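You operate a simulated robot arm through the tools that you are given. There is no shell and no other tool.

You run a simulated robot arm. Do the job below in one go: nothing can be reset, and whatever is moved stays where it is left.

Task
Wind the teal and purple ribbons fully back with the grey wheel.
Fine: turn their dials to FREE first and back to HOLD after; the third ribbon stays out as it is.

It is judged by the outcome, as a careful person would: the job done as asked, and still so three seconds after it is handed in. It fails if anything else is knocked over, pushed out of place, dropped, spilled or broken.

Robot
A 7-joint arm with a two-finger parallel gripper, fixed in place. Base frame: the origin is on the floor under the middle of its stand, x ahead of it, y to its left, z up; the work surface is at about z = 806. Lengths are in mm, angles in degrees, forces in N, time in s.
It reaches about 1112 mm from its shoulder. Its first joint turns from -166.0 to 166.0 degrees. Payload 3.43 kg.
Tool frame: the origin (TCP) lies between the finger pads and is the grasp point; the fingertips stand 34 mm ahead of it; z points along the fingers, y is the line along which they close. Largest opening 128 mm; finger width 24, thickness 12; the body of the gripper, 48 by 130 mm, starts 96 mm behind the TCP.
Orientation is that of the tool frame in the base frame, as [roll, pitch, yaw] about the fixed x, y, z axes, in that order (R = Rz(yaw) Ry(pitch) Rx(roll)). With the fingers straight down and closing along the base's y, the tool's x points along the base's -x, its y along +y and its z along -z.

Tools
- The arm moves only by the tool step_arm. Its argument "motion" is a list of rows, each an object (a shift or turn left out is 0, a gripper value left out holds the last) with "travel": the shift along the base's x, y, z in units of 30 mm (1.0 is 30 mm), a list of three; "angular": the turn, a rotation vector about the base's x, y, z in units of 4 degrees (1.0 is 4 degrees), a list of three. In form: [{"travel": [tx, ty, tz], "angular": [ax, ay, az]}, ...]. A call has 1 to 20 rows; each row shifts and turns the commanded pose from where the row before left it. "grip" is the opening in per cent of the stroke, from 0 (shut) to 100 (fully open), set as the call begins (left out, the last holds). A call with a number of a shift or a turn outside -1 to 1 is refused whole. A row lasts 0.2 s, in which the tool goes at most 50 mm and 8.6 degrees; a call with a longer step from one row to the next is refused whole, and so is a gripper value outside its range. Where a pose cannot be reached the arm comes as near as it can. A force on the tool above 40 N (or 10 N above the force at the start of the call, whichever is more), or a blocked arm, ends the call early, and 0.2 s more pass. Each finger travels about 153 mm/s and halts on what it meets, pressing with about 27 N; the grip force reading is that of the motor and also rises with nothing between the fingers. The clock runs only during rows and for 0.2 s after the last one: add rows that do not move to give the fingers time. The reply holds the time, the measured pose of the TCP, the force on the tool along the base axes, the opening and the grip force, in the units named above and with some noise, with the torque about the TCP (base axes, N m) and any sound that the robot's microphone picked up.
- Cameras (640 x 400 px; columns grow to the right, rows downward): "scene" is fixed at [400, 648.7, 1714.6]; the picture's right is [-0.86, -0.51, 0.00], its down [-0.40, 0.68, -0.61] and it looks along [0.31, -0.53, -0.79] (base axes); focal length 313 px, centre (320, 200). "wrist" rides on the gripper at [76, -11, -160] in the tool frame; the picture's right is [0.15, 0.99, 0.00], its down [-0.88, 0.13, -0.46] and it looks along [-0.45, 0.07, 0.89] (tool axes); focal length 234 px, centre (320, 200). There is no depth. A picture from a camera that has moved, and an enlarged one, comes with that camera's place and axes in the base frame and with its lens.
- capture(camera): a new picture of that camera. It takes no simulated time.
- inspect(camera, box): a new picture of the part [left, top, right, bottom] of that camera's present view, enlarged. It takes no simulated time.
- finish_job(): hands the job in; it is judged then, once.

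Places have to be worked out from the pictures, the camera data and where the tool is seen. Open the gripper and draw the arm clear of the work before you hand the job in, unless the task says otherwise.

The tools are called after "Call:" as a command line: name --argument value ..., lists and objects as JSON in quotes. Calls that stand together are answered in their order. step_arm: Moves the arm, as the interface text tells. Its arguments: {"type":"object","properties":{"motion":{"type":"array"},"grip":{"type":"number"}},"required":["motion"]} The other tools are called the same way: capture (camera) takes a picture; inspect (camera, box) takes an enlarged picture of a part of a camera's view; finish_job () hands the job in.

At the start:

```text
time: 0.0
position: [636.3, 81.7, 1233.5]
tool_rot: [-179.9, -0.1, 179.9]
force: [-0.1, 0.0, -0.6]
moment: [0.0, 0.02, 0.02]
grip_width: 127.9
grip_force: 0.0
```

scene: 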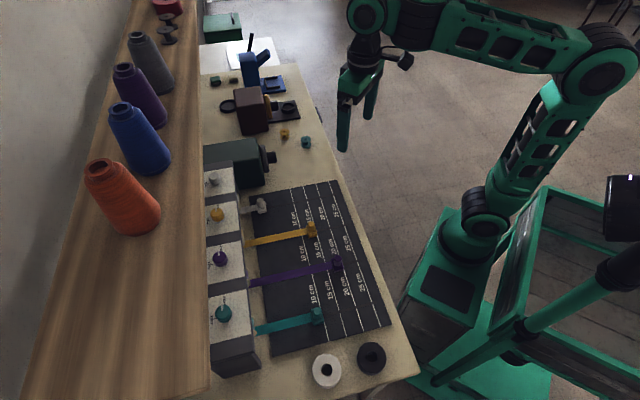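
wrist: 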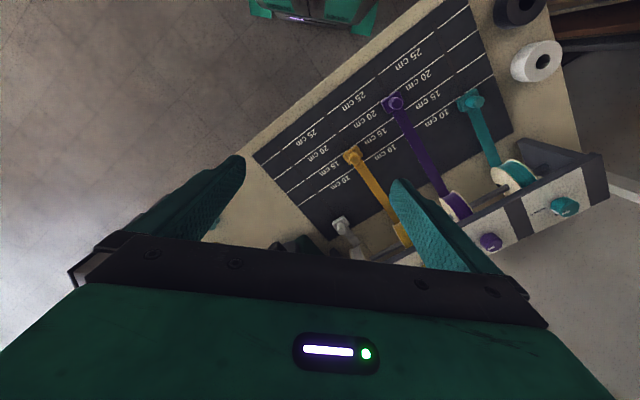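

I start by looking closely at the bench from both cameras to find the ribbons, dials and the grey wheel.

Call:
inspect --camera "scene" --box '[190, 120, 420, 264]'

Call:
inspect --camera "scene" --box '[190, 240, 420, 384]'

Call:
inspect --camera "wrist" --box '[300, 60, 620, 260]'

```text
2.78 times, centred on (305, 192) of scene
camera zoom: at [400.0, 648.7, 1714.6], right [-0.86, -0.51, 0.0], down [-0.4, 0.68, -0.61], along [0.31, -0.53, -0.79], focal length 870 px, centre (362, 222)
```

zoom: 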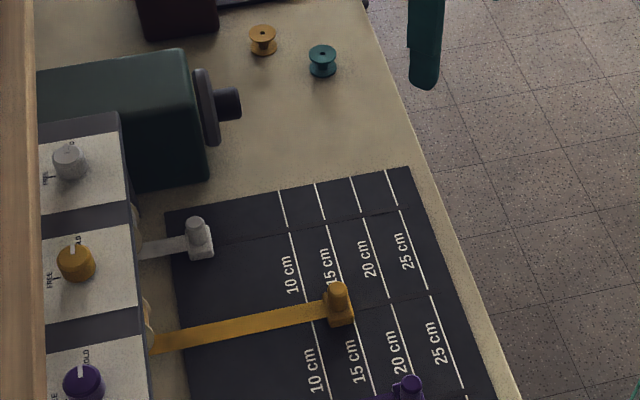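

```text
2.78 times, centred on (305, 312) of scene
camera zoom: at [400.0, 648.7, 1714.6], right [-0.86, -0.51, 0.0], down [-0.4, 0.68, -0.61], along [0.31, -0.53, -0.79], focal length 870 px, centre (362, -111)
```

zoom: 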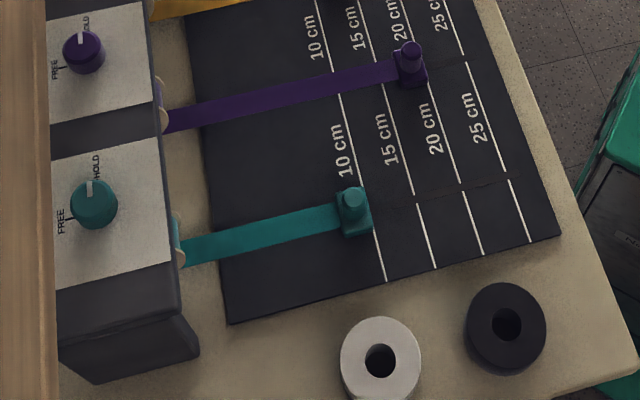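

```text
2.00 times, centred on (460, 160) of wrist
camera zoom: at [560.0, 68.6, 1393.9], right [-0.15, 0.99, 0.0], down [0.88, 0.13, 0.45], along [0.45, 0.07, -0.89], focal length 468 px, centre (40, 280)
```

zoom: 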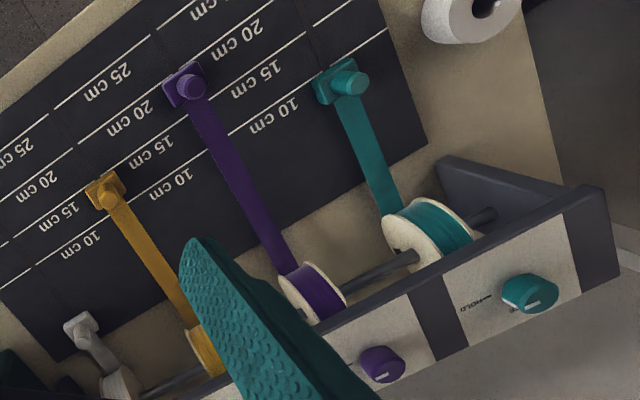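

The rack is turned about 45° to the base, with the spools and tilted dial panel at larger x/y. I yaw the tool to face it and back off, so the wrist camera can see the dials and the wheel.

Call:
step_arm --motion '[{"travel": [-0.47, 0.45, 0.06], "angular": [0, 0, 1]}, {"travel": [-0.47, 0.45, 0.06], "angular": [0, 0, 1]}, {"travel": [-0.47, 0.45, 0.06], "angular": [0, 0, 1]}, {"travel": [-0.47, 0.45, 0.06], "angular": [0, 0, 1]}, {"travel": [-0.47, 0.45, 0.06], "angular": [0, 0, 1]}, {"travel": [-0.47, 0.45, 0.06], "angular": [0, 0, 1]}, {"travel": [-0.47, 0.45, 0.06], "angular": [0, 0, 1]}, {"travel": [-0.47, 0.45, 0.06], "angular": [0, 0, 1]}, {"travel": [-0.47, 0.45, 0.06], "angular": [0, 0, 1]}, {"travel": [-0.47, 0.45, 0.06], "angular": [0, 0, 1]}, {"travel": [-0.47, 0.45, 0.06], "angular": [0, 0, 1]}]'

Call:
capture --camera "wrist"

Call:
capture --camera "scene"

```text
time: 2.4
position: [466.0, 229.3, 1262.0]
tool_rot: [-179.9, 0.6, -135.9]
force: [0.1, -0.6, 0.0]
moment: [0.04, 0.0, 0.01]
grip_width: 128.0
grip_force: 0.1
```

```text
taken
camera wrist: at [416.8, 166.0, 1420.4], right [-0.79, 0.61, 0.0], down [0.54, 0.7, 0.47], along [0.28, 0.37, -0.88], focal length 234 px, centre (320, 200)
```

wrist: 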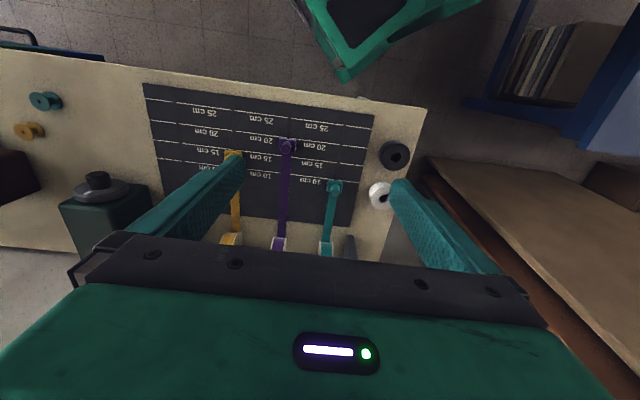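

```text
taken
```

scene: 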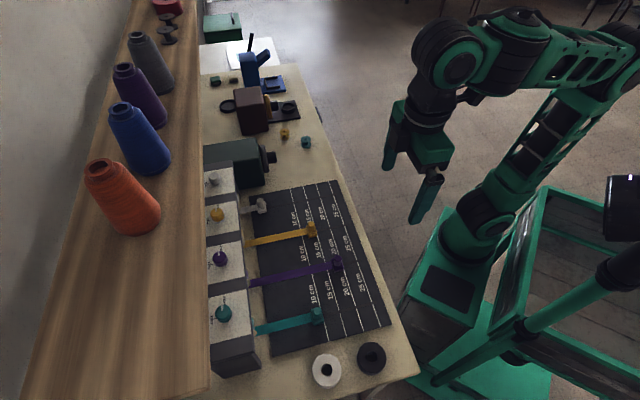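

The wheel is on the front of the dark green box, at roughly (985, 25, 903), with its axis toward the robot side. I tilt the tool about 30° toward the rack for a better view of the dials and wheel.

Call:
step_arm --motion '[{"travel": [0.46, -0.48, 0.33], "angular": [0.8625, -0.906, 0]}, {"travel": [0.46, -0.48, 0.33], "angular": [0.8625, -0.906, 0]}, {"travel": [0.46, -0.48, 0.33], "angular": [0.8625, -0.906, 0]}, {"travel": [0.46, -0.48, 0.33], "angular": [0.8625, -0.906, 0]}, {"travel": [0.46, -0.48, 0.33], "angular": [0.8625, -0.906, 0]}, {"travel": [0.46, -0.48, 0.33], "angular": [0.8625, -0.906, 0]}, {"travel": [0, 0, 0]}]'

Call:
capture --camera "wrist"

```text
time: 4.0
position: [547.9, 143.4, 1321.3]
tool_rot: [-179.7, 30.7, -135.9]
force: [0.0, 0.6, -0.4]
moment: [-0.01, -0.03, 0.03]
grip_width: 128.2
grip_force: 0.1
```

```text
taken
camera wrist: at [450.2, 31.9, 1420.0], right [-0.78, 0.62, -0.08], down [0.28, 0.46, 0.84], along [0.56, 0.63, -0.53], focal length 234 px, centre (320, 200)
```

wrist: 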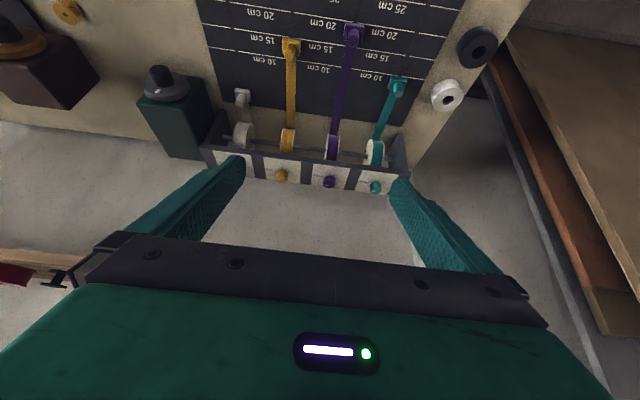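

The image is upside down relative to the world, but the whole rack and wheel are visible. I enlarge the dials and the wheel.

Call:
inspect --camera "wrist" --box '[210, 90, 430, 228]'

Call:
inspect --camera "wrist" --box '[100, 50, 260, 150]'

Call:
inspect --camera "scene" --box '[195, 125, 295, 188]'

Call:
inspect --camera "scene" --box '[195, 240, 275, 290]'

Call:
inspect --camera "scene" --box '[195, 290, 275, 340]'

Call:
inspect --camera "scene" --box '[195, 165, 275, 240]'

```text
2.90 times, centred on (320, 159) of wrist
camera zoom: at [450.2, 31.9, 1420.0], right [-0.78, 0.62, -0.08], down [0.28, 0.46, 0.84], along [0.56, 0.63, -0.53], focal length 679 px, centre (320, 319)
```

zoom: 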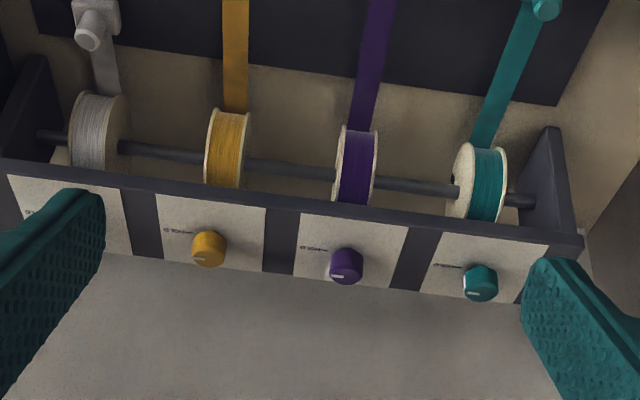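

```text
4.00 times, centred on (180, 100) of wrist
camera zoom: at [450.2, 31.9, 1420.0], right [-0.78, 0.62, -0.08], down [0.28, 0.46, 0.84], along [0.56, 0.63, -0.53], focal length 937 px, centre (880, 600)
```

zoom: 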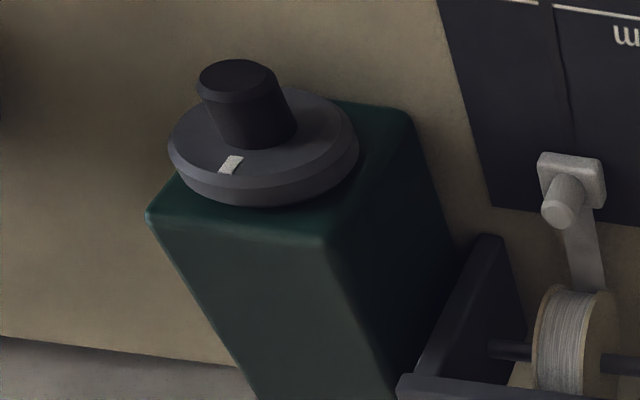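

```text
6.35 times, centred on (245, 156) of scene
camera zoom: at [400.0, 648.7, 1714.6], right [-0.86, -0.51, 0.0], down [-0.4, 0.68, -0.61], along [0.31, -0.53, -0.79], focal length 1988 px, centre (796, 476)
```

zoom: 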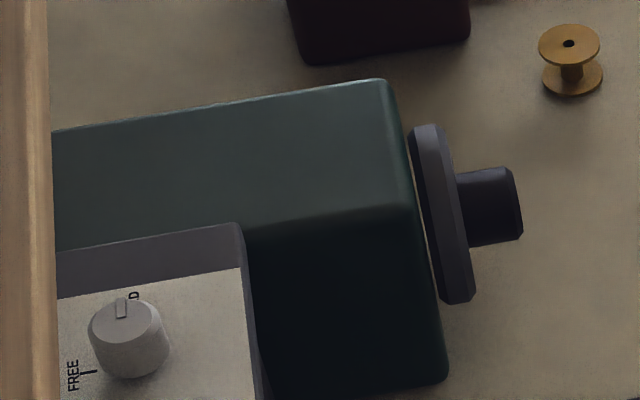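

```text
8.00 times, centred on (235, 265) of scene
camera zoom: at [400.0, 648.7, 1714.6], right [-0.86, -0.51, 0.0], down [-0.4, 0.68, -0.61], along [0.31, -0.53, -0.79], focal length 2506 px, centre (1000, -320)
```

zoom: 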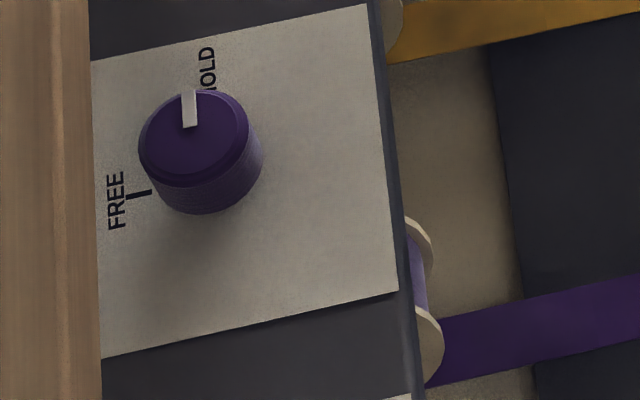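

```text
8.00 times, centred on (235, 315) of scene
camera zoom: at [400.0, 648.7, 1714.6], right [-0.86, -0.51, 0.0], down [-0.4, 0.68, -0.61], along [0.31, -0.53, -0.79], focal length 2506 px, centre (1000, -720)
```

zoom: 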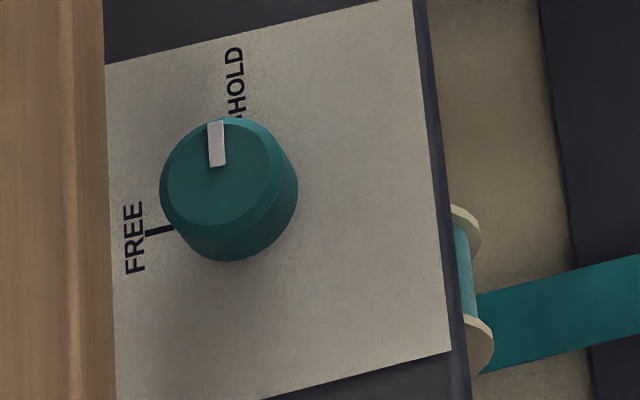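

```text
5.33 times, centred on (235, 202) of scene
camera zoom: at [400.0, 648.7, 1714.6], right [-0.86, -0.51, 0.0], down [-0.4, 0.68, -0.61], along [0.31, -0.53, -0.79], focal length 1670 px, centre (773, 187)
```

zoom: 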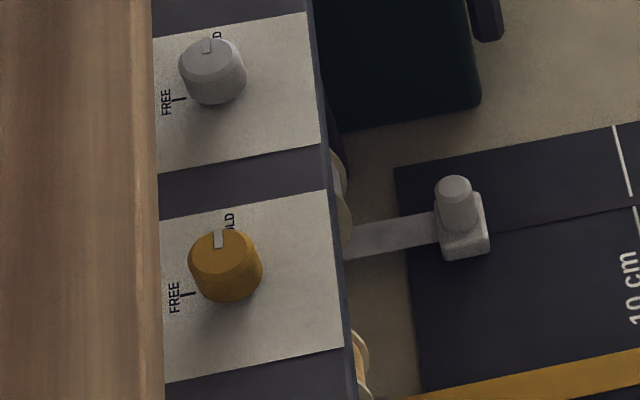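

The dials sit on a horizontal panel at z≈979, with dial tops at z≈1004. Teal is near (704, 561) and purple near (806, 459). HOLD points along azimuth −45° and FREE along +45°, so turning to FREE is 90° counter-clockwise from above. The shelf overhangs at about z 1290, so I have to come in almost horizontally. I tilt further and lower first.

Call:
step_arm --motion '[{"travel": [-0.2, 0.65, -0.71], "angular": [0.957, -0.987, 0]}, {"travel": [-0.2, 0.65, -0.71], "angular": [0.957, -0.987, 0]}, {"travel": [-0.2, 0.65, -0.71], "angular": [0.957, -0.987, 0]}, {"travel": [-0.2, 0.65, -0.71], "angular": [0.957, -0.987, 0]}, {"travel": [-0.2, 0.65, -0.71], "angular": [0.957, -0.987, 0]}, {"travel": [-0.2, 0.65, -0.71], "angular": [0.957, -0.987, 0]}, {"travel": [-0.2, 0.65, -0.71], "angular": [0.957, -0.987, 0]}, {"travel": [-0.2, 0.65, -0.71], "angular": [0.957, -0.987, 0]}, {"travel": [0, 0, 0]}, {"travel": [0, 0, 0]}]' --grip 55

Call:
capture --camera "wrist"

Call:
capture --camera "scene"

```text
time: 6.2
position: [504.2, 303.1, 1155.5]
tool_rot: [179.9, 74.7, -136.3]
force: [0.0, 0.4, -0.6]
moment: [-0.01, 0.01, -0.04]
grip_width: 70.5
grip_force: 0.1
out of reach, approached as far as the arm can: row 8
```

```text
taken
camera wrist: at [384.8, 172.2, 1124.6], right [-0.71, 0.69, -0.14], down [-0.24, -0.05, 0.97], along [0.66, 0.73, 0.2], focal length 234 px, centre (320, 200)
```

wrist: 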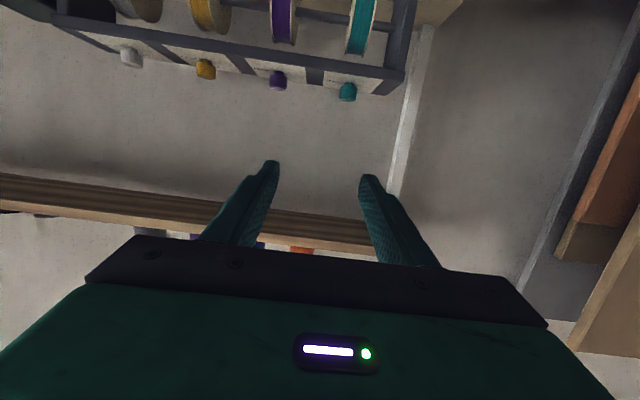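

```text
taken
```

scene: 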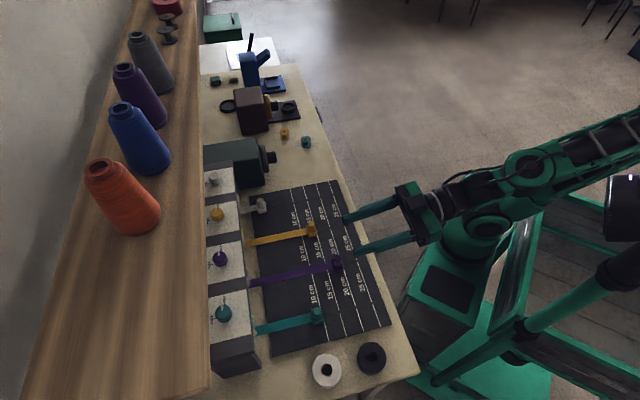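

The tool is nearly horizontal now, and the shelf underside shows in the wrist view. I enlarge it to measure the shelf height and the dial heights.

Call:
inspect --camera "wrist" --box '[0, 130, 240, 280]'

Call:
inspect --camera "wrist" --box '[220, 0, 440, 138]'

```text
2.67 times, centred on (120, 205) of wrist
camera zoom: at [384.8, 172.2, 1124.6], right [-0.71, 0.69, -0.14], down [-0.24, -0.05, 0.97], along [0.66, 0.73, 0.2], focal length 624 px, centre (853, 187)
```

zoom: 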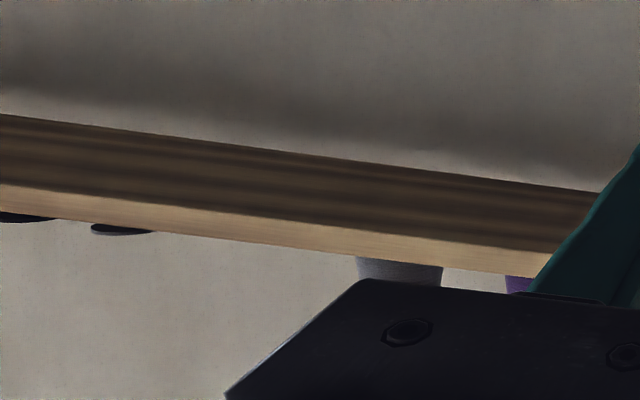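

```text
2.90 times, centred on (330, 69) of wrist
camera zoom: at [384.8, 172.2, 1124.6], right [-0.71, 0.69, -0.14], down [-0.24, -0.05, 0.97], along [0.66, 0.73, 0.2], focal length 679 px, centre (291, 580)
```

zoom: 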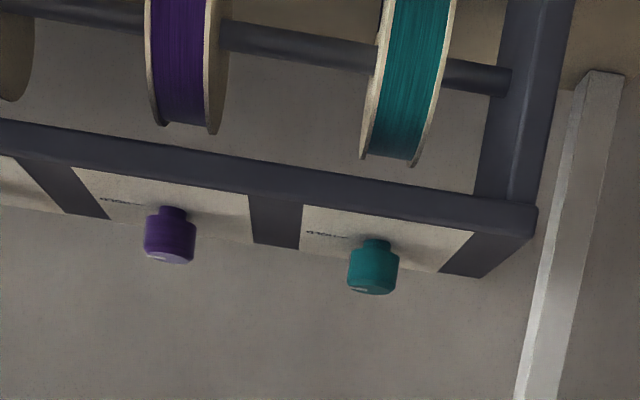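

The knobs stand off the panel on a stem: panel z≈983, knob body about 994–1011. The shelf underside is near 1298, so there's room for a near-horizontal approach. I swing to a pre-grasp in front of the teal dial with the heading along +x.

Call:
step_arm --motion '[{"travel": [0.29, 0.6, -0.32], "angular": [0, 0, -1]}, {"travel": [0.29, 0.6, -0.32], "angular": [0, 0, -1]}, {"travel": [0.29, 0.6, -0.32], "angular": [0, 0, -1]}, {"travel": [0.29, 0.6, -0.32], "angular": [0, 0, -1]}, {"travel": [0.29, 0.6, -0.32], "angular": [0, 0, -1]}, {"travel": [0.29, 0.6, -0.32], "angular": [0, 0, -1]}, {"travel": [0.29, 0.6, -0.32], "angular": [0, 0, -1]}, {"travel": [0.29, 0.6, -0.32], "angular": [0, 0, -1]}, {"travel": [0.29, 0.6, -0.32], "angular": [0, 0, -1]}, {"travel": [0.29, 0.6, -0.32], "angular": [0, 0, -1]}, {"travel": [0.29, 0.6, -0.32], "angular": [0, 0, -1]}, {"travel": [0, 0, 0]}]'

Call:
capture --camera "wrist"

Call:
capture --camera "scene"

```text
time: 8.1
position: [584.4, 396.0, 1073.6]
tool_rot: [164.2, 65.3, 174.1]
force: [0.9, -0.3, -0.6]
moment: [0.01, -0.04, 0.03]
grip_width: 70.6
grip_force: 0.1
stopped in row 9: the arm was blocked; the commanded pose is now the measured one
```

```text
taken
camera wrist: at [410.3, 359.3, 1068.2], right [-0.2, 0.98, -0.02], down [-0.06, 0.01, 1.0], along [0.98, 0.21, 0.06], focal length 234 px, centre (320, 200)
```

wrist: 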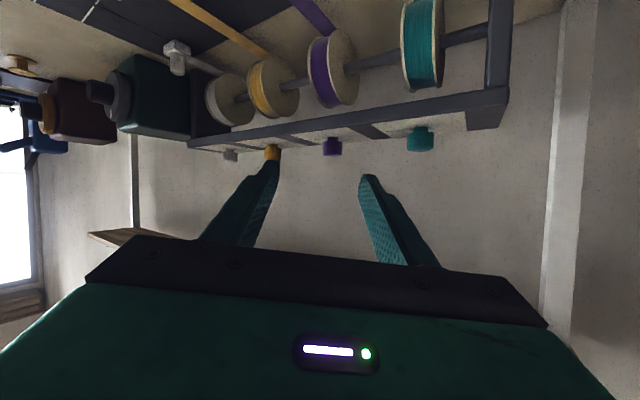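

```text
taken
```

scene: 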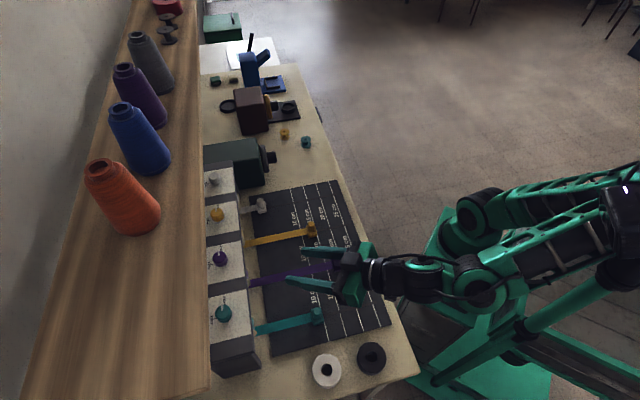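

The arm stopped because its elbow, leaning back, touched the black mast behind it. There is no force on the tool. I back out upward to a steeper tool pose (about 45° down, heading along the rack normal), which keeps the elbow up and forward.

Call:
step_arm --motion '[{"travel": [-0.08, -0.19, 0.49], "angular": [-0.385, 0.408, 0.905]}, {"travel": [-0.08, -0.19, 0.49], "angular": [-0.385, 0.408, 0.905]}, {"travel": [-0.08, -0.19, 0.49], "angular": [-0.385, 0.408, 0.905]}, {"travel": [-0.08, -0.19, 0.49], "angular": [-0.385, 0.408, 0.905]}, {"travel": [-0.08, -0.19, 0.49], "angular": [-0.385, 0.408, 0.905]}, {"travel": [-0.08, -0.19, 0.49], "angular": [-0.385, 0.408, 0.905]}, {"travel": [-0.08, -0.19, 0.49], "angular": [-0.385, 0.408, 0.905]}, {"travel": [-0.08, -0.19, 0.49], "angular": [-0.385, 0.408, 0.905]}, {"travel": [-0.08, -0.19, 0.49], "angular": [-0.385, 0.408, 0.905]}, {"travel": [-0.08, -0.19, 0.49], "angular": [-0.385, 0.408, 0.905]}, {"travel": [0, 0, 0]}]'

Call:
capture --camera "scene"

Call:
capture --camera "wrist"

```text
time: 10.5
position: [557.2, 344.2, 1222.4]
tool_rot: [-179.4, 45.8, -135.1]
force: [0.4, 0.8, 1.3]
moment: [0.01, 0.03, 0.01]
grip_width: 70.4
grip_force: 0.0
```

```text
taken
```

scene: 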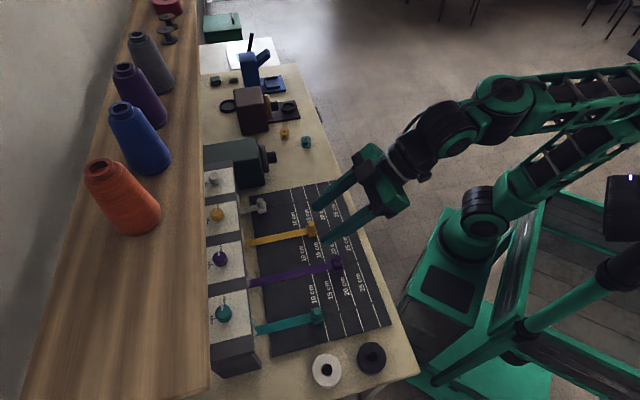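

```text
taken
camera wrist: at [446.0, 217.7, 1279.6], right [-0.76, 0.64, -0.11], down [0.11, 0.3, 0.95], along [0.64, 0.71, -0.3], focal length 234 px, centre (320, 200)
```

wrist: 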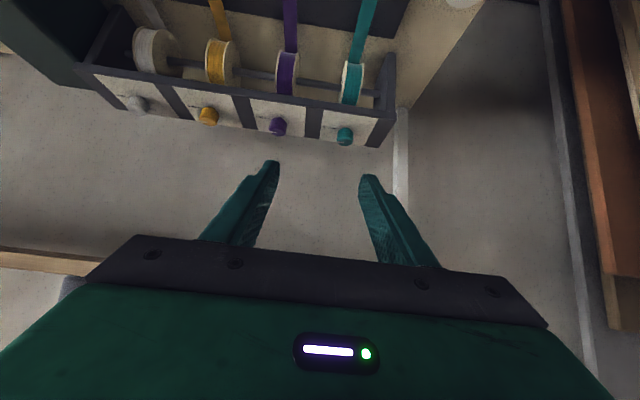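

The pose is clean at 45° tilt, heading 45°, with the elbow well clear of the mast. I move to a pre-grasp for the teal dial, turning the heading to about 13° so that there's room to turn counter-clockwise.

Call:
step_arm --motion '[{"travel": [0.32, 0.83, -0.6], "angular": [0, 0, -1]}, {"travel": [0.32, 0.83, -0.6], "angular": [0, 0, -1]}, {"travel": [0.32, 0.83, -0.6], "angular": [0, 0, -1]}, {"travel": [0.32, 0.83, -0.6], "angular": [0, 0, -1]}, {"travel": [0.32, 0.83, -0.6], "angular": [0, 0, -1]}, {"travel": [0.32, 0.83, -0.6], "angular": [0, 0, -1]}, {"travel": [0.32, 0.83, -0.6], "angular": [0, 0, -1]}, {"travel": [0.32, 0.83, -0.6], "angular": [0, 0, -1]}, {"travel": [0, 0, 0]}]'

Call:
capture --camera "scene"

Call:
capture --camera "wrist"

```text
time: 12.5
position: [636.4, 543.7, 1080.4]
tool_rot: [-179.3, 45.9, -167.4]
force: [-0.4, 0.2, 0.6]
moment: [0.0, -0.01, 0.0]
grip_width: 70.4
grip_force: 0.1
```

```text
taken
```

scene: 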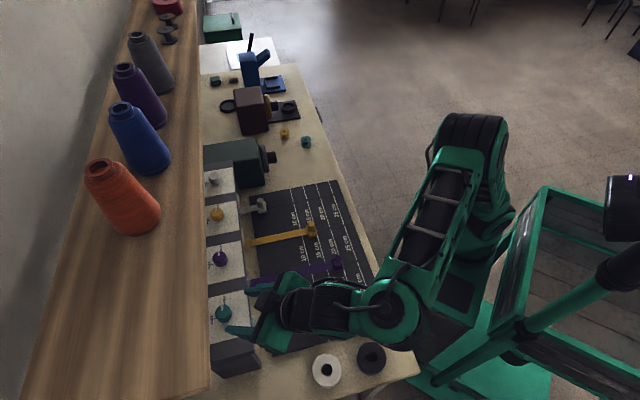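

```text
taken
camera wrist: at [474.2, 495.7, 1136.1], right [-0.31, 0.94, -0.11], down [0.25, 0.2, 0.95], along [0.92, 0.26, -0.3], focal length 234 px, centre (320, 200)
```

wrist: 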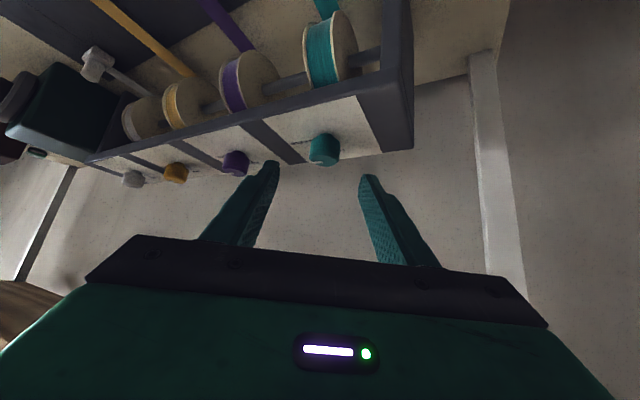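

Pre-grasp is reached without trouble. I zoom in on the teal dial between the fingers and in the scene view to refine its location.

Call:
inspect --camera "wrist" --box '[240, 100, 400, 200]'

Call:
inspect --camera "scene" --box '[195, 280, 291, 340]'

```text
4.00 times, centred on (320, 150) of wrist
camera zoom: at [474.2, 495.7, 1136.1], right [-0.31, 0.94, -0.11], down [0.25, 0.2, 0.95], along [0.92, 0.26, -0.3], focal length 937 px, centre (320, 400)
```

zoom: 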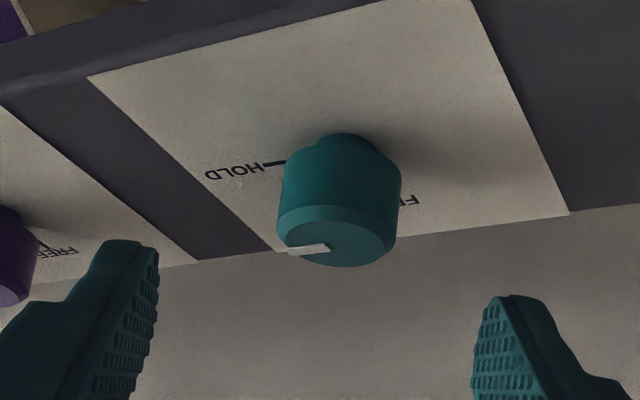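

```text
6.67 times, centred on (243, 310) of scene
camera zoom: at [400.0, 648.7, 1714.6], right [-0.86, -0.51, 0.0], down [-0.4, 0.68, -0.61], along [0.31, -0.53, -0.79], focal length 2088 px, centre (833, -533)
```

zoom: 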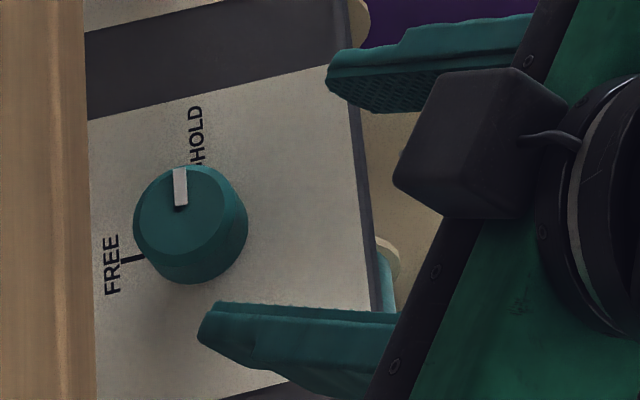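

The dial axis is at about (705, 559.5) with the knob's middle at z≈1001, and the gripper is already centred on it sideways. I descend along the tool axis to put the pads around the knob.

Call:
step_arm --motion '[{"travel": [0.354, 0.079, -0.396]}, {"travel": [0.354, 0.079, -0.396]}, {"travel": [0.354, 0.079, -0.396]}, {"travel": [0.354, 0.079, -0.396]}, {"travel": [0.354, 0.079, -0.396]}, {"travel": [0, 0, 0]}]'

Call:
inspect --camera "wrist" --box '[200, 80, 440, 230]'

Call:
inspect --camera "scene" --box '[195, 280, 291, 340]'

```text
time: 13.9
position: [688.3, 555.2, 1020.3]
tool_rot: [-179.2, 45.8, -167.3]
force: [0.2, -0.9, -1.1]
moment: [0.01, 0.0, 0.01]
grip_width: 70.6
grip_force: 0.1
```

```text
2.67 times, centred on (320, 155) of wrist
camera zoom: at [526.6, 507.8, 1076.3], right [-0.31, 0.94, -0.11], down [0.25, 0.2, 0.95], along [0.92, 0.27, -0.3], focal length 624 px, centre (320, 320)
```

zoom: 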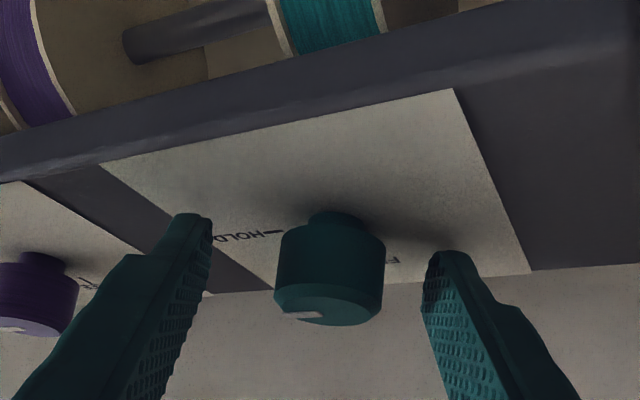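

```text
6.67 times, centred on (243, 310) of scene
camera zoom: at [400.0, 648.7, 1714.6], right [-0.86, -0.51, 0.0], down [-0.4, 0.68, -0.61], along [0.31, -0.53, -0.79], focal length 2088 px, centre (833, -533)
```

zoom: 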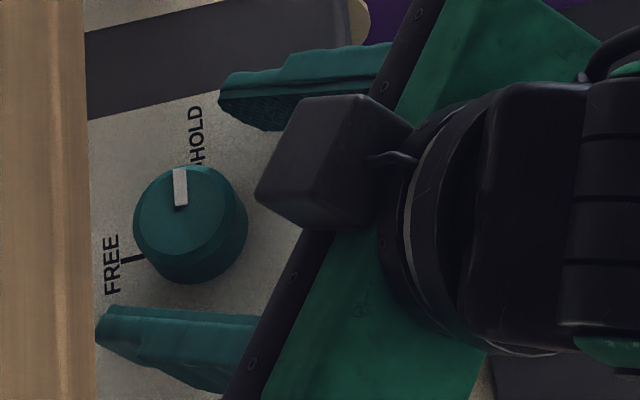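

The fingers straddle the knob correctly, and the knob sits about 2.5 mm to the left of the gripper centre. I nudge over by that much, then close on it.

Call:
step_arm --motion '[{"travel": [-0.018, 0.08, 0]}, {"travel": [0, 0, 0]}]'

Call:
step_arm --motion '[{"travel": [0, 0, 0]}, {"travel": [0, 0, 0]}, {"travel": [0, 0, 0]}]' --grip 0

Call:
inspect --camera "wrist" --box '[200, 80, 440, 230]'

```text
time: 14.5
position: [687.2, 558.4, 1019.1]
tool_rot: [-179.4, 45.8, -167.3]
force: [0.8, -0.3, -1.3]
moment: [0.03, -0.03, -0.02]
grip_width: 70.6
grip_force: 0.1
```

```text
time: 15.3
position: [687.5, 559.6, 1018.8]
tool_rot: [-179.3, 45.9, -167.2]
force: [1.4, 9.6, -0.9]
moment: [1.34, 0.39, 0.16]
grip_width: 33.5
grip_force: 45.0
```

```text
2.67 times, centred on (320, 155) of wrist
camera zoom: at [525.7, 510.8, 1076.2], right [-0.31, 0.94, -0.11], down [0.25, 0.2, 0.95], along [0.92, 0.27, -0.3], focal length 624 px, centre (320, 320)
```

zoom: 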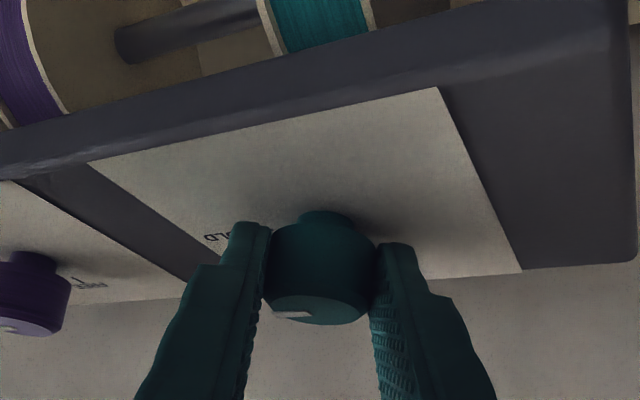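

The knob is gripped at 33.5 mm. The 9.6 N sideways load says the dial axis is about 1 mm further left, so I relieve that and begin turning counter-clockwise about the dial axis.

Call:
step_arm --motion '[{"travel": [-0.009, 0.04, 0]}, {"travel": [0.01, -0.0383, 0], "angular": [0, 0, 1]}, {"travel": [0.0127, -0.0375, 0], "angular": [0, 0, 1]}, {"travel": [0.0153, -0.0365, 0], "angular": [0, 0, 1]}, {"travel": [0, 0, 0]}]'

Call:
inspect --camera "wrist" --box '[200, 80, 440, 230]'

Call:
inspect --camera "scene" --box '[195, 280, 291, 340]'

```text
time: 16.5
position: [688.5, 555.1, 1018.6]
tool_rot: [-179.3, 45.8, -155.3]
force: [-6.3, 0.9, -0.8]
moment: [1.02, 0.91, 0.08]
grip_width: 33.6
grip_force: 45.1
```

```text
2.67 times, centred on (320, 155) of wrist
camera zoom: at [539.9, 475.0, 1076.3], right [-0.5, 0.86, -0.11], down [0.21, 0.24, 0.95], along [0.84, 0.45, -0.3], focal length 624 px, centre (320, 320)
```

zoom: 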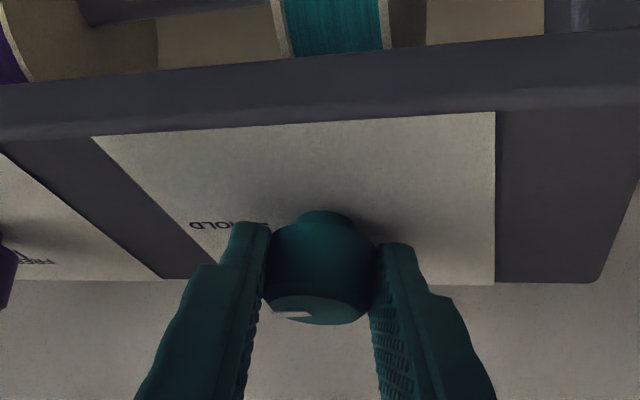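

```text
6.67 times, centred on (243, 310) of scene
camera zoom: at [400.0, 648.7, 1714.6], right [-0.86, -0.51, 0.0], down [-0.4, 0.68, -0.61], along [0.31, -0.53, -0.79], focal length 2088 px, centre (833, -533)
```

zoom: 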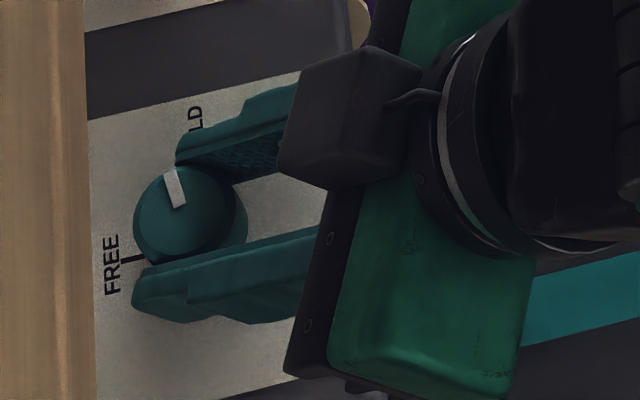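

The pointer is turning with the gripper. I continue 12 more rows (48°).

Call:
step_arm --motion '[{"travel": [0.0178, -0.0353, 0], "angular": [0, 0, 1]}, {"travel": [0.0202, -0.034, 0], "angular": [0, 0, 1]}, {"travel": [0.0225, -0.0325, 0], "angular": [0, 0, 1]}, {"travel": [0.0247, -0.0309, 0], "angular": [0, 0, 1]}, {"travel": [0.0268, -0.0291, 0], "angular": [0, 0, 1]}, {"travel": [0.0288, -0.0271, 0], "angular": [0, 0, 1]}, {"travel": [0.0306, -0.0251, 0], "angular": [0, 0, 1]}, {"travel": [0.0323, -0.0229, 0], "angular": [0, 0, 1]}, {"travel": [0.0338, -0.0206, 0], "angular": [0, 0, 1]}, {"travel": [0.0352, -0.0181, 0], "angular": [0, 0, 1]}, {"travel": [0.0363, -0.0157, 0], "angular": [0, 0, 1]}, {"travel": [0.0373, -0.0131, 0], "angular": [0, 0, 1]}, {"travel": [0, 0, 0]}]'

Call:
inspect --camera "wrist" --box '[200, 80, 440, 230]'

Call:
inspect --camera "scene" --box '[195, 280, 291, 340]'

Call:
capture --camera "scene"

```text
time: 19.3
position: [699.0, 545.5, 1019.0]
tool_rot: [-179.3, 45.8, -107.1]
force: [-11.3, -7.0, 3.1]
moment: [0.4, 1.23, 0.13]
grip_width: 34.0
grip_force: 44.7
```

```text
2.67 times, centred on (320, 155) of wrist
camera zoom: at [657.7, 381.5, 1076.1], right [-0.97, 0.2, -0.11], down [-0.04, 0.31, 0.95], along [0.23, 0.93, -0.3], focal length 624 px, centre (320, 320)
```

zoom: 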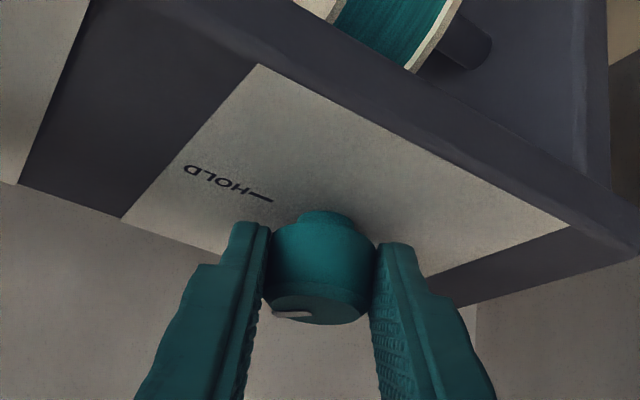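

```text
6.67 times, centred on (243, 310) of scene
camera zoom: at [400.0, 648.7, 1714.6], right [-0.86, -0.51, 0.0], down [-0.4, 0.68, -0.61], along [0.31, -0.53, -0.79], focal length 2088 px, centre (833, -533)
```

zoom: 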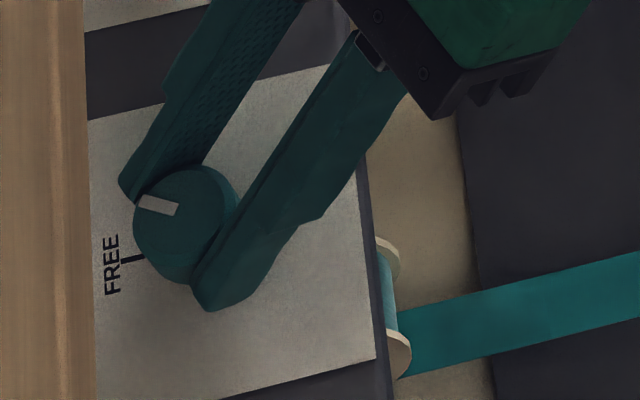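

```text
taken
```

scene: 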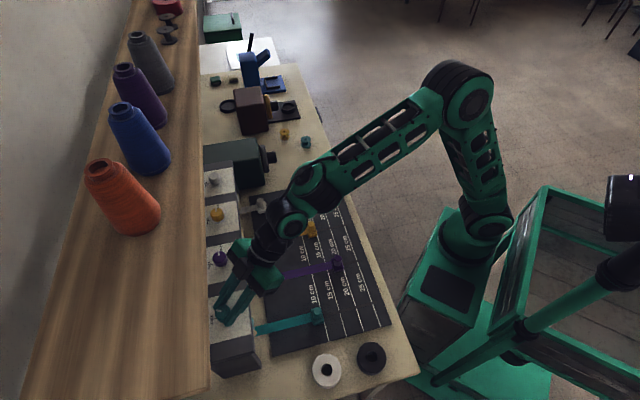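

The dial has turned about 60°, and the arm moves freely here. I relieve the small side load (about 1 mm) and continue another 28°.

Call:
step_arm --motion '[{"travel": [-0.04, -0.02, 0]}, {"travel": [0.0382, -0.0104, 0], "angular": [0, 0, 1]}, {"travel": [0.0388, -0.0078, 0], "angular": [0, 0, 1]}, {"travel": [0.0392, -0.005, 0], "angular": [0, 0, 1]}, {"travel": [0.0395, -0.0023, 0], "angular": [0, 0, 1]}, {"travel": [0.0396, 0.0005, 0], "angular": [0, 0, 1]}, {"travel": [0.0394, 0.0032, 0], "angular": [0, 0, 1]}, {"travel": [0.0391, 0.006, 0], "angular": [0, 0, 1]}, {"travel": [0, 0, 0]}]'

Call:
inspect --camera "wrist" --box '[200, 80, 440, 230]'

Call:
inspect --camera "scene" --box '[195, 280, 291, 340]'

```text
time: 21.3
position: [705.8, 545.4, 1018.6]
tool_rot: [-179.3, 45.8, -79.2]
force: [9.9, 11.1, 11.2]
moment: [-0.11, 1.02, -0.24]
grip_width: 33.8
grip_force: 45.3
```

```text
2.67 times, centred on (320, 155) of wrist
camera zoom: at [746.8, 380.8, 1076.0], right [-0.95, -0.28, -0.11], down [-0.19, 0.26, 0.95], along [-0.23, 0.93, -0.3], focal length 624 px, centre (320, 320)
```

zoom: 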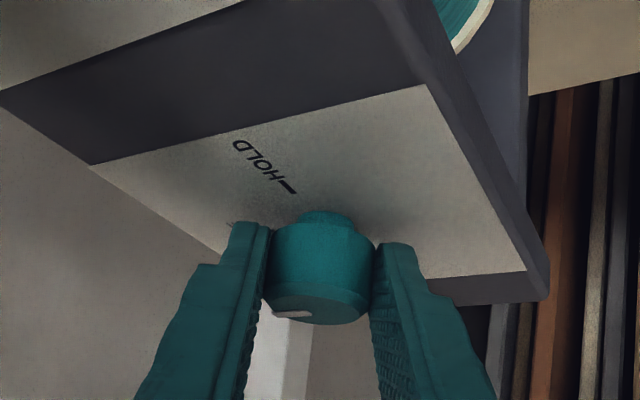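

```text
6.67 times, centred on (243, 310) of scene
camera zoom: at [400.0, 648.7, 1714.6], right [-0.86, -0.51, 0.0], down [-0.4, 0.68, -0.61], along [0.31, -0.53, -0.79], focal length 2088 px, centre (833, -533)
```

zoom: 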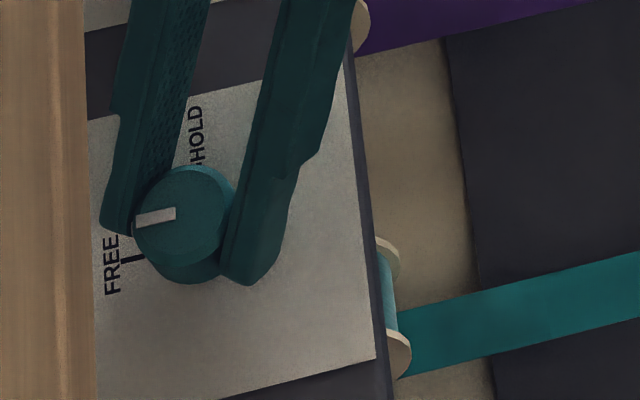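

The pointer is now parallel to the FREE tick after about 88° of turn. I open the gripper and check that it stays.

Call:
step_arm --motion '[{"travel": [0, 0, 0]}, {"travel": [0, 0, 0]}]' --grip 55

Call:
inspect --camera "scene" --box '[195, 280, 291, 340]'

```text
time: 21.9
position: [705.6, 545.1, 1017.5]
tool_rot: [-179.4, 45.8, -79.3]
force: [0.5, 0.3, 0.7]
moment: [0.01, 0.0, -0.01]
grip_width: 70.5
grip_force: 0.0
```

```text
6.67 times, centred on (243, 310) of scene
camera zoom: at [400.0, 648.7, 1714.6], right [-0.86, -0.51, 0.0], down [-0.4, 0.68, -0.61], along [0.31, -0.53, -0.79], focal length 2088 px, centre (833, -533)
```

zoom: 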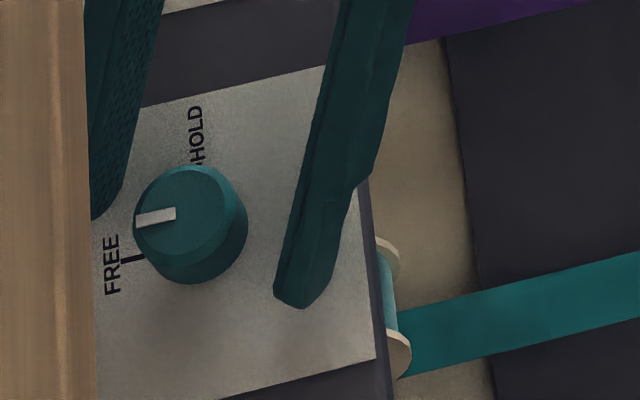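

Teal is now at FREE. I retreat along the tool axis and swing the heading back toward +x for the purple dial.

Call:
step_arm --motion '[{"travel": [0.112, -0.588, 0.58]}, {"travel": [0.112, -0.588, 0.58]}, {"travel": [0.112, -0.588, 0.58]}, {"travel": [0.112, -0.588, 0.58]}, {"angular": [0, 0, -1]}, {"angular": [0, 0, -1]}, {"angular": [0, 0, -1]}, {"angular": [0, 0, -1]}, {"angular": [0, 0, -1]}, {"angular": [0, 0, -1]}, {"angular": [0, 0, -1]}, {"angular": [0, 0, -1]}, {"angular": [0, 0, -1]}, {"angular": [0, 0, -1]}, {"angular": [0, 0, -1]}, {"angular": [0, 0, -1]}, {"angular": [0, 0, -1]}, {"angular": [0, 0, -1]}, {"angular": [0, 0, -1]}, {"angular": [0, 0, -1]}]'

Call:
step_arm --motion '[{"travel": [0.04, -0.05, -0.04], "angular": [0, 0, -1]}, {"travel": [0.04, -0.05, -0.04], "angular": [0, 0, -1]}, {"travel": [0.04, -0.05, -0.04], "angular": [0, 0, -1]}, {"travel": [0.04, -0.05, -0.04], "angular": [0, 0, -1]}, {"travel": [0.04, -0.05, -0.04], "angular": [0, 0, -1]}, {"travel": [0.04, -0.05, -0.04], "angular": [0, 0, -1]}, {"travel": [0.04, -0.05, -0.04], "angular": [0, 0, -1]}, {"travel": [0.04, -0.05, -0.04], "angular": [0, 0, -1]}, {"travel": [0.04, -0.05, -0.04], "angular": [0, 0, -1]}, {"travel": [0, 0, 0]}]'

Call:
inspect --camera "scene" --box '[195, 230, 291, 290]'

Call:
inspect --camera "wrist" --box '[200, 80, 440, 230]'

```text
time: 26.1
position: [719.0, 474.6, 1088.8]
tool_rot: [-179.2, 45.8, -143.2]
force: [0.5, -0.4, -0.9]
moment: [0.01, 0.03, 0.02]
grip_width: 70.5
grip_force: 0.0
```

```text
time: 28.3
position: [730.6, 460.7, 1078.3]
tool_rot: [-179.2, 45.8, -179.2]
force: [0.0, 0.0, 0.0]
moment: [0.02, -0.03, 0.02]
grip_width: 70.4
grip_force: 0.1
```

```text
6.67 times, centred on (243, 260) of scene
camera zoom: at [400.0, 648.7, 1714.6], right [-0.86, -0.51, 0.0], down [-0.4, 0.68, -0.61], along [0.31, -0.53, -0.79], focal length 2088 px, centre (833, -200)
```

zoom: 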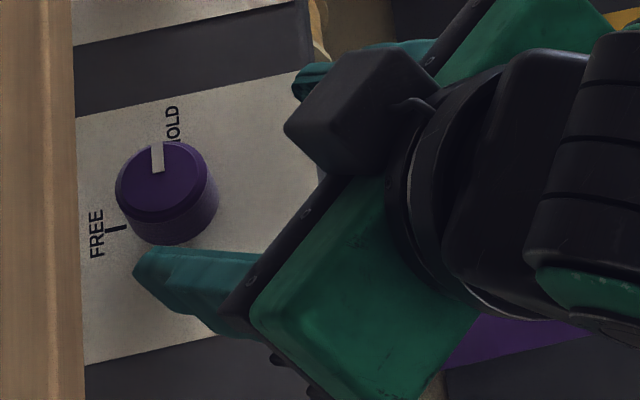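

```text
2.67 times, centred on (320, 155) of wrist
camera zoom: at [563.0, 448.3, 1134.9], right [-0.11, 0.99, -0.11], down [0.29, 0.14, 0.95], along [0.95, 0.07, -0.3], focal length 624 px, centre (320, 320)
```

zoom: 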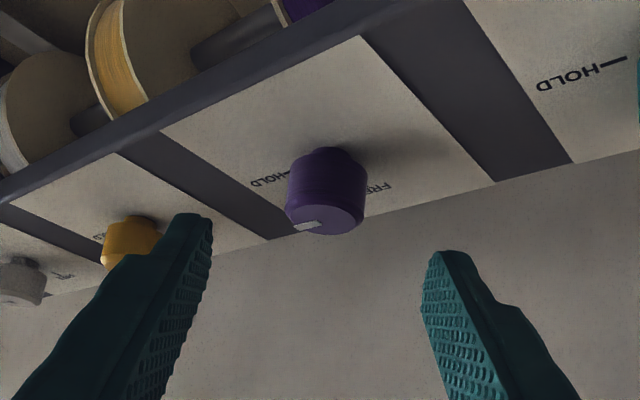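

The purple knob lines up with the gripper, with its axis at about (804, 462). I descend onto it and close.

Call:
step_arm --motion '[{"travel": [0.376, 0.007, -0.395]}, {"travel": [0.376, 0.007, -0.395]}, {"travel": [0.376, 0.007, -0.395]}, {"travel": [0.376, 0.007, -0.395]}, {"travel": [0.376, 0.007, -0.395]}, {"travel": [0, 0, 0]}]'

Call:
inspect --camera "wrist" --box '[200, 80, 440, 230]'

Call:
inspect --camera "scene" --box '[195, 230, 291, 290]'

```text
time: 29.7
position: [787.1, 461.6, 1017.0]
tool_rot: [-179.2, 45.8, -179.2]
force: [-0.4, -0.3, -0.5]
moment: [0.02, -0.02, -0.01]
grip_width: 70.3
grip_force: 0.0
```

```text
2.67 times, centred on (320, 155) of wrist
camera zoom: at [620.0, 449.2, 1074.7], right [-0.11, 0.99, -0.11], down [0.29, 0.14, 0.95], along [0.95, 0.07, -0.3], focal length 624 px, centre (320, 320)
```

zoom: 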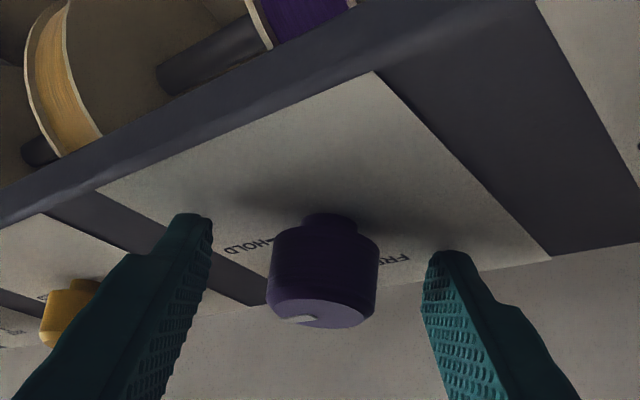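

```text
6.67 times, centred on (243, 260) of scene
camera zoom: at [400.0, 648.7, 1714.6], right [-0.86, -0.51, 0.0], down [-0.4, 0.68, -0.61], along [0.31, -0.53, -0.79], focal length 2088 px, centre (833, -200)
```

zoom: 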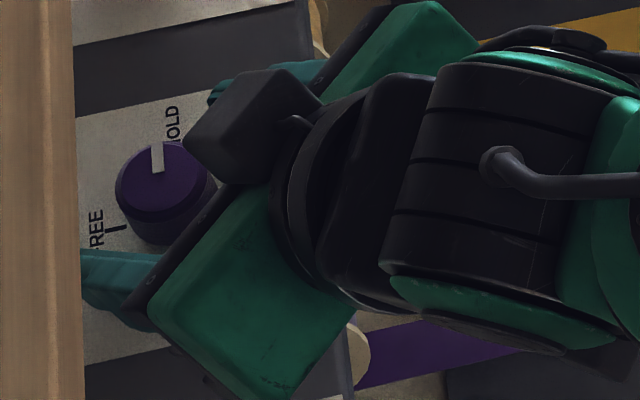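

The knob is about 1.3 mm left of the gripper centre, and I'm 2 mm low. I correct both and close.

Call:
step_arm --motion '[{"travel": [0, 0.04, 0.07]}, {"travel": [0, 0, 0]}]'

Call:
step_arm --motion '[{"travel": [0, 0, 0]}, {"travel": [0, 0, 0]}, {"travel": [0, 0, 0]}]' --grip 0

```text
time: 30.3
position: [786.9, 463.7, 1020.8]
tool_rot: [-179.3, 45.8, -179.1]
force: [0.5, 0.9, 0.3]
moment: [-0.02, -0.01, -0.01]
grip_width: 70.2
grip_force: 0.1
```

```text
time: 31.1
position: [787.6, 463.4, 1019.9]
tool_rot: [-179.3, 45.8, -179.3]
force: [-1.2, -3.5, -0.7]
moment: [1.26, 0.09, -0.06]
grip_width: 33.4
grip_force: 45.1
```

It's gripped well with little side load. I turn the purple dial counter-clockwise, 48° first.

Call:
step_arm --motion '[{"travel": [0.0019, -0.0395, 0], "angular": [0, 0, 1]}, {"travel": [0.0047, -0.0393, 0], "angular": [0, 0, 1]}, {"travel": [0.0074, -0.0389, 0], "angular": [0, 0, 1]}, {"travel": [0.0101, -0.0383, 0], "angular": [0, 0, 1]}, {"travel": [0.0128, -0.0375, 0], "angular": [0, 0, 1]}, {"travel": [0.0153, -0.0365, 0], "angular": [0, 0, 1]}, {"travel": [0.0178, -0.0353, 0], "angular": [0, 0, 1]}, {"travel": [0.0203, -0.034, 0], "angular": [0, 0, 1]}, {"travel": [0.0226, -0.0325, 0], "angular": [0, 0, 1]}, {"travel": [0.0248, -0.0308, 0], "angular": [0, 0, 1]}, {"travel": [0.0269, -0.029, 0], "angular": [0, 0, 1]}, {"travel": [0.0288, -0.0271, 0], "angular": [0, 0, 1]}, {"travel": [0, 0, 0]}]'

Call:
inspect --camera "scene" --box '[195, 230, 291, 290]'

```text
time: 33.9
position: [793.2, 450.4, 1021.0]
tool_rot: [-179.4, 45.7, -131.2]
force: [-1.4, 11.9, -9.2]
moment: [1.12, 1.0, 0.12]
grip_width: 33.7
grip_force: 45.2
```

```text
6.67 times, centred on (243, 260) of scene
camera zoom: at [400.0, 648.7, 1714.6], right [-0.86, -0.51, 0.0], down [-0.4, 0.68, -0.61], along [0.31, -0.53, -0.79], focal length 2088 px, centre (833, -200)
```

zoom: 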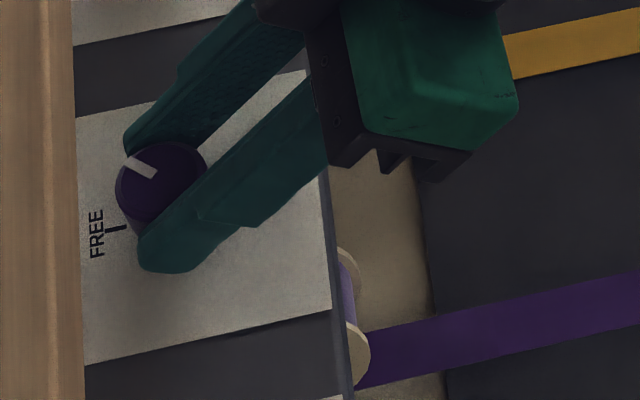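

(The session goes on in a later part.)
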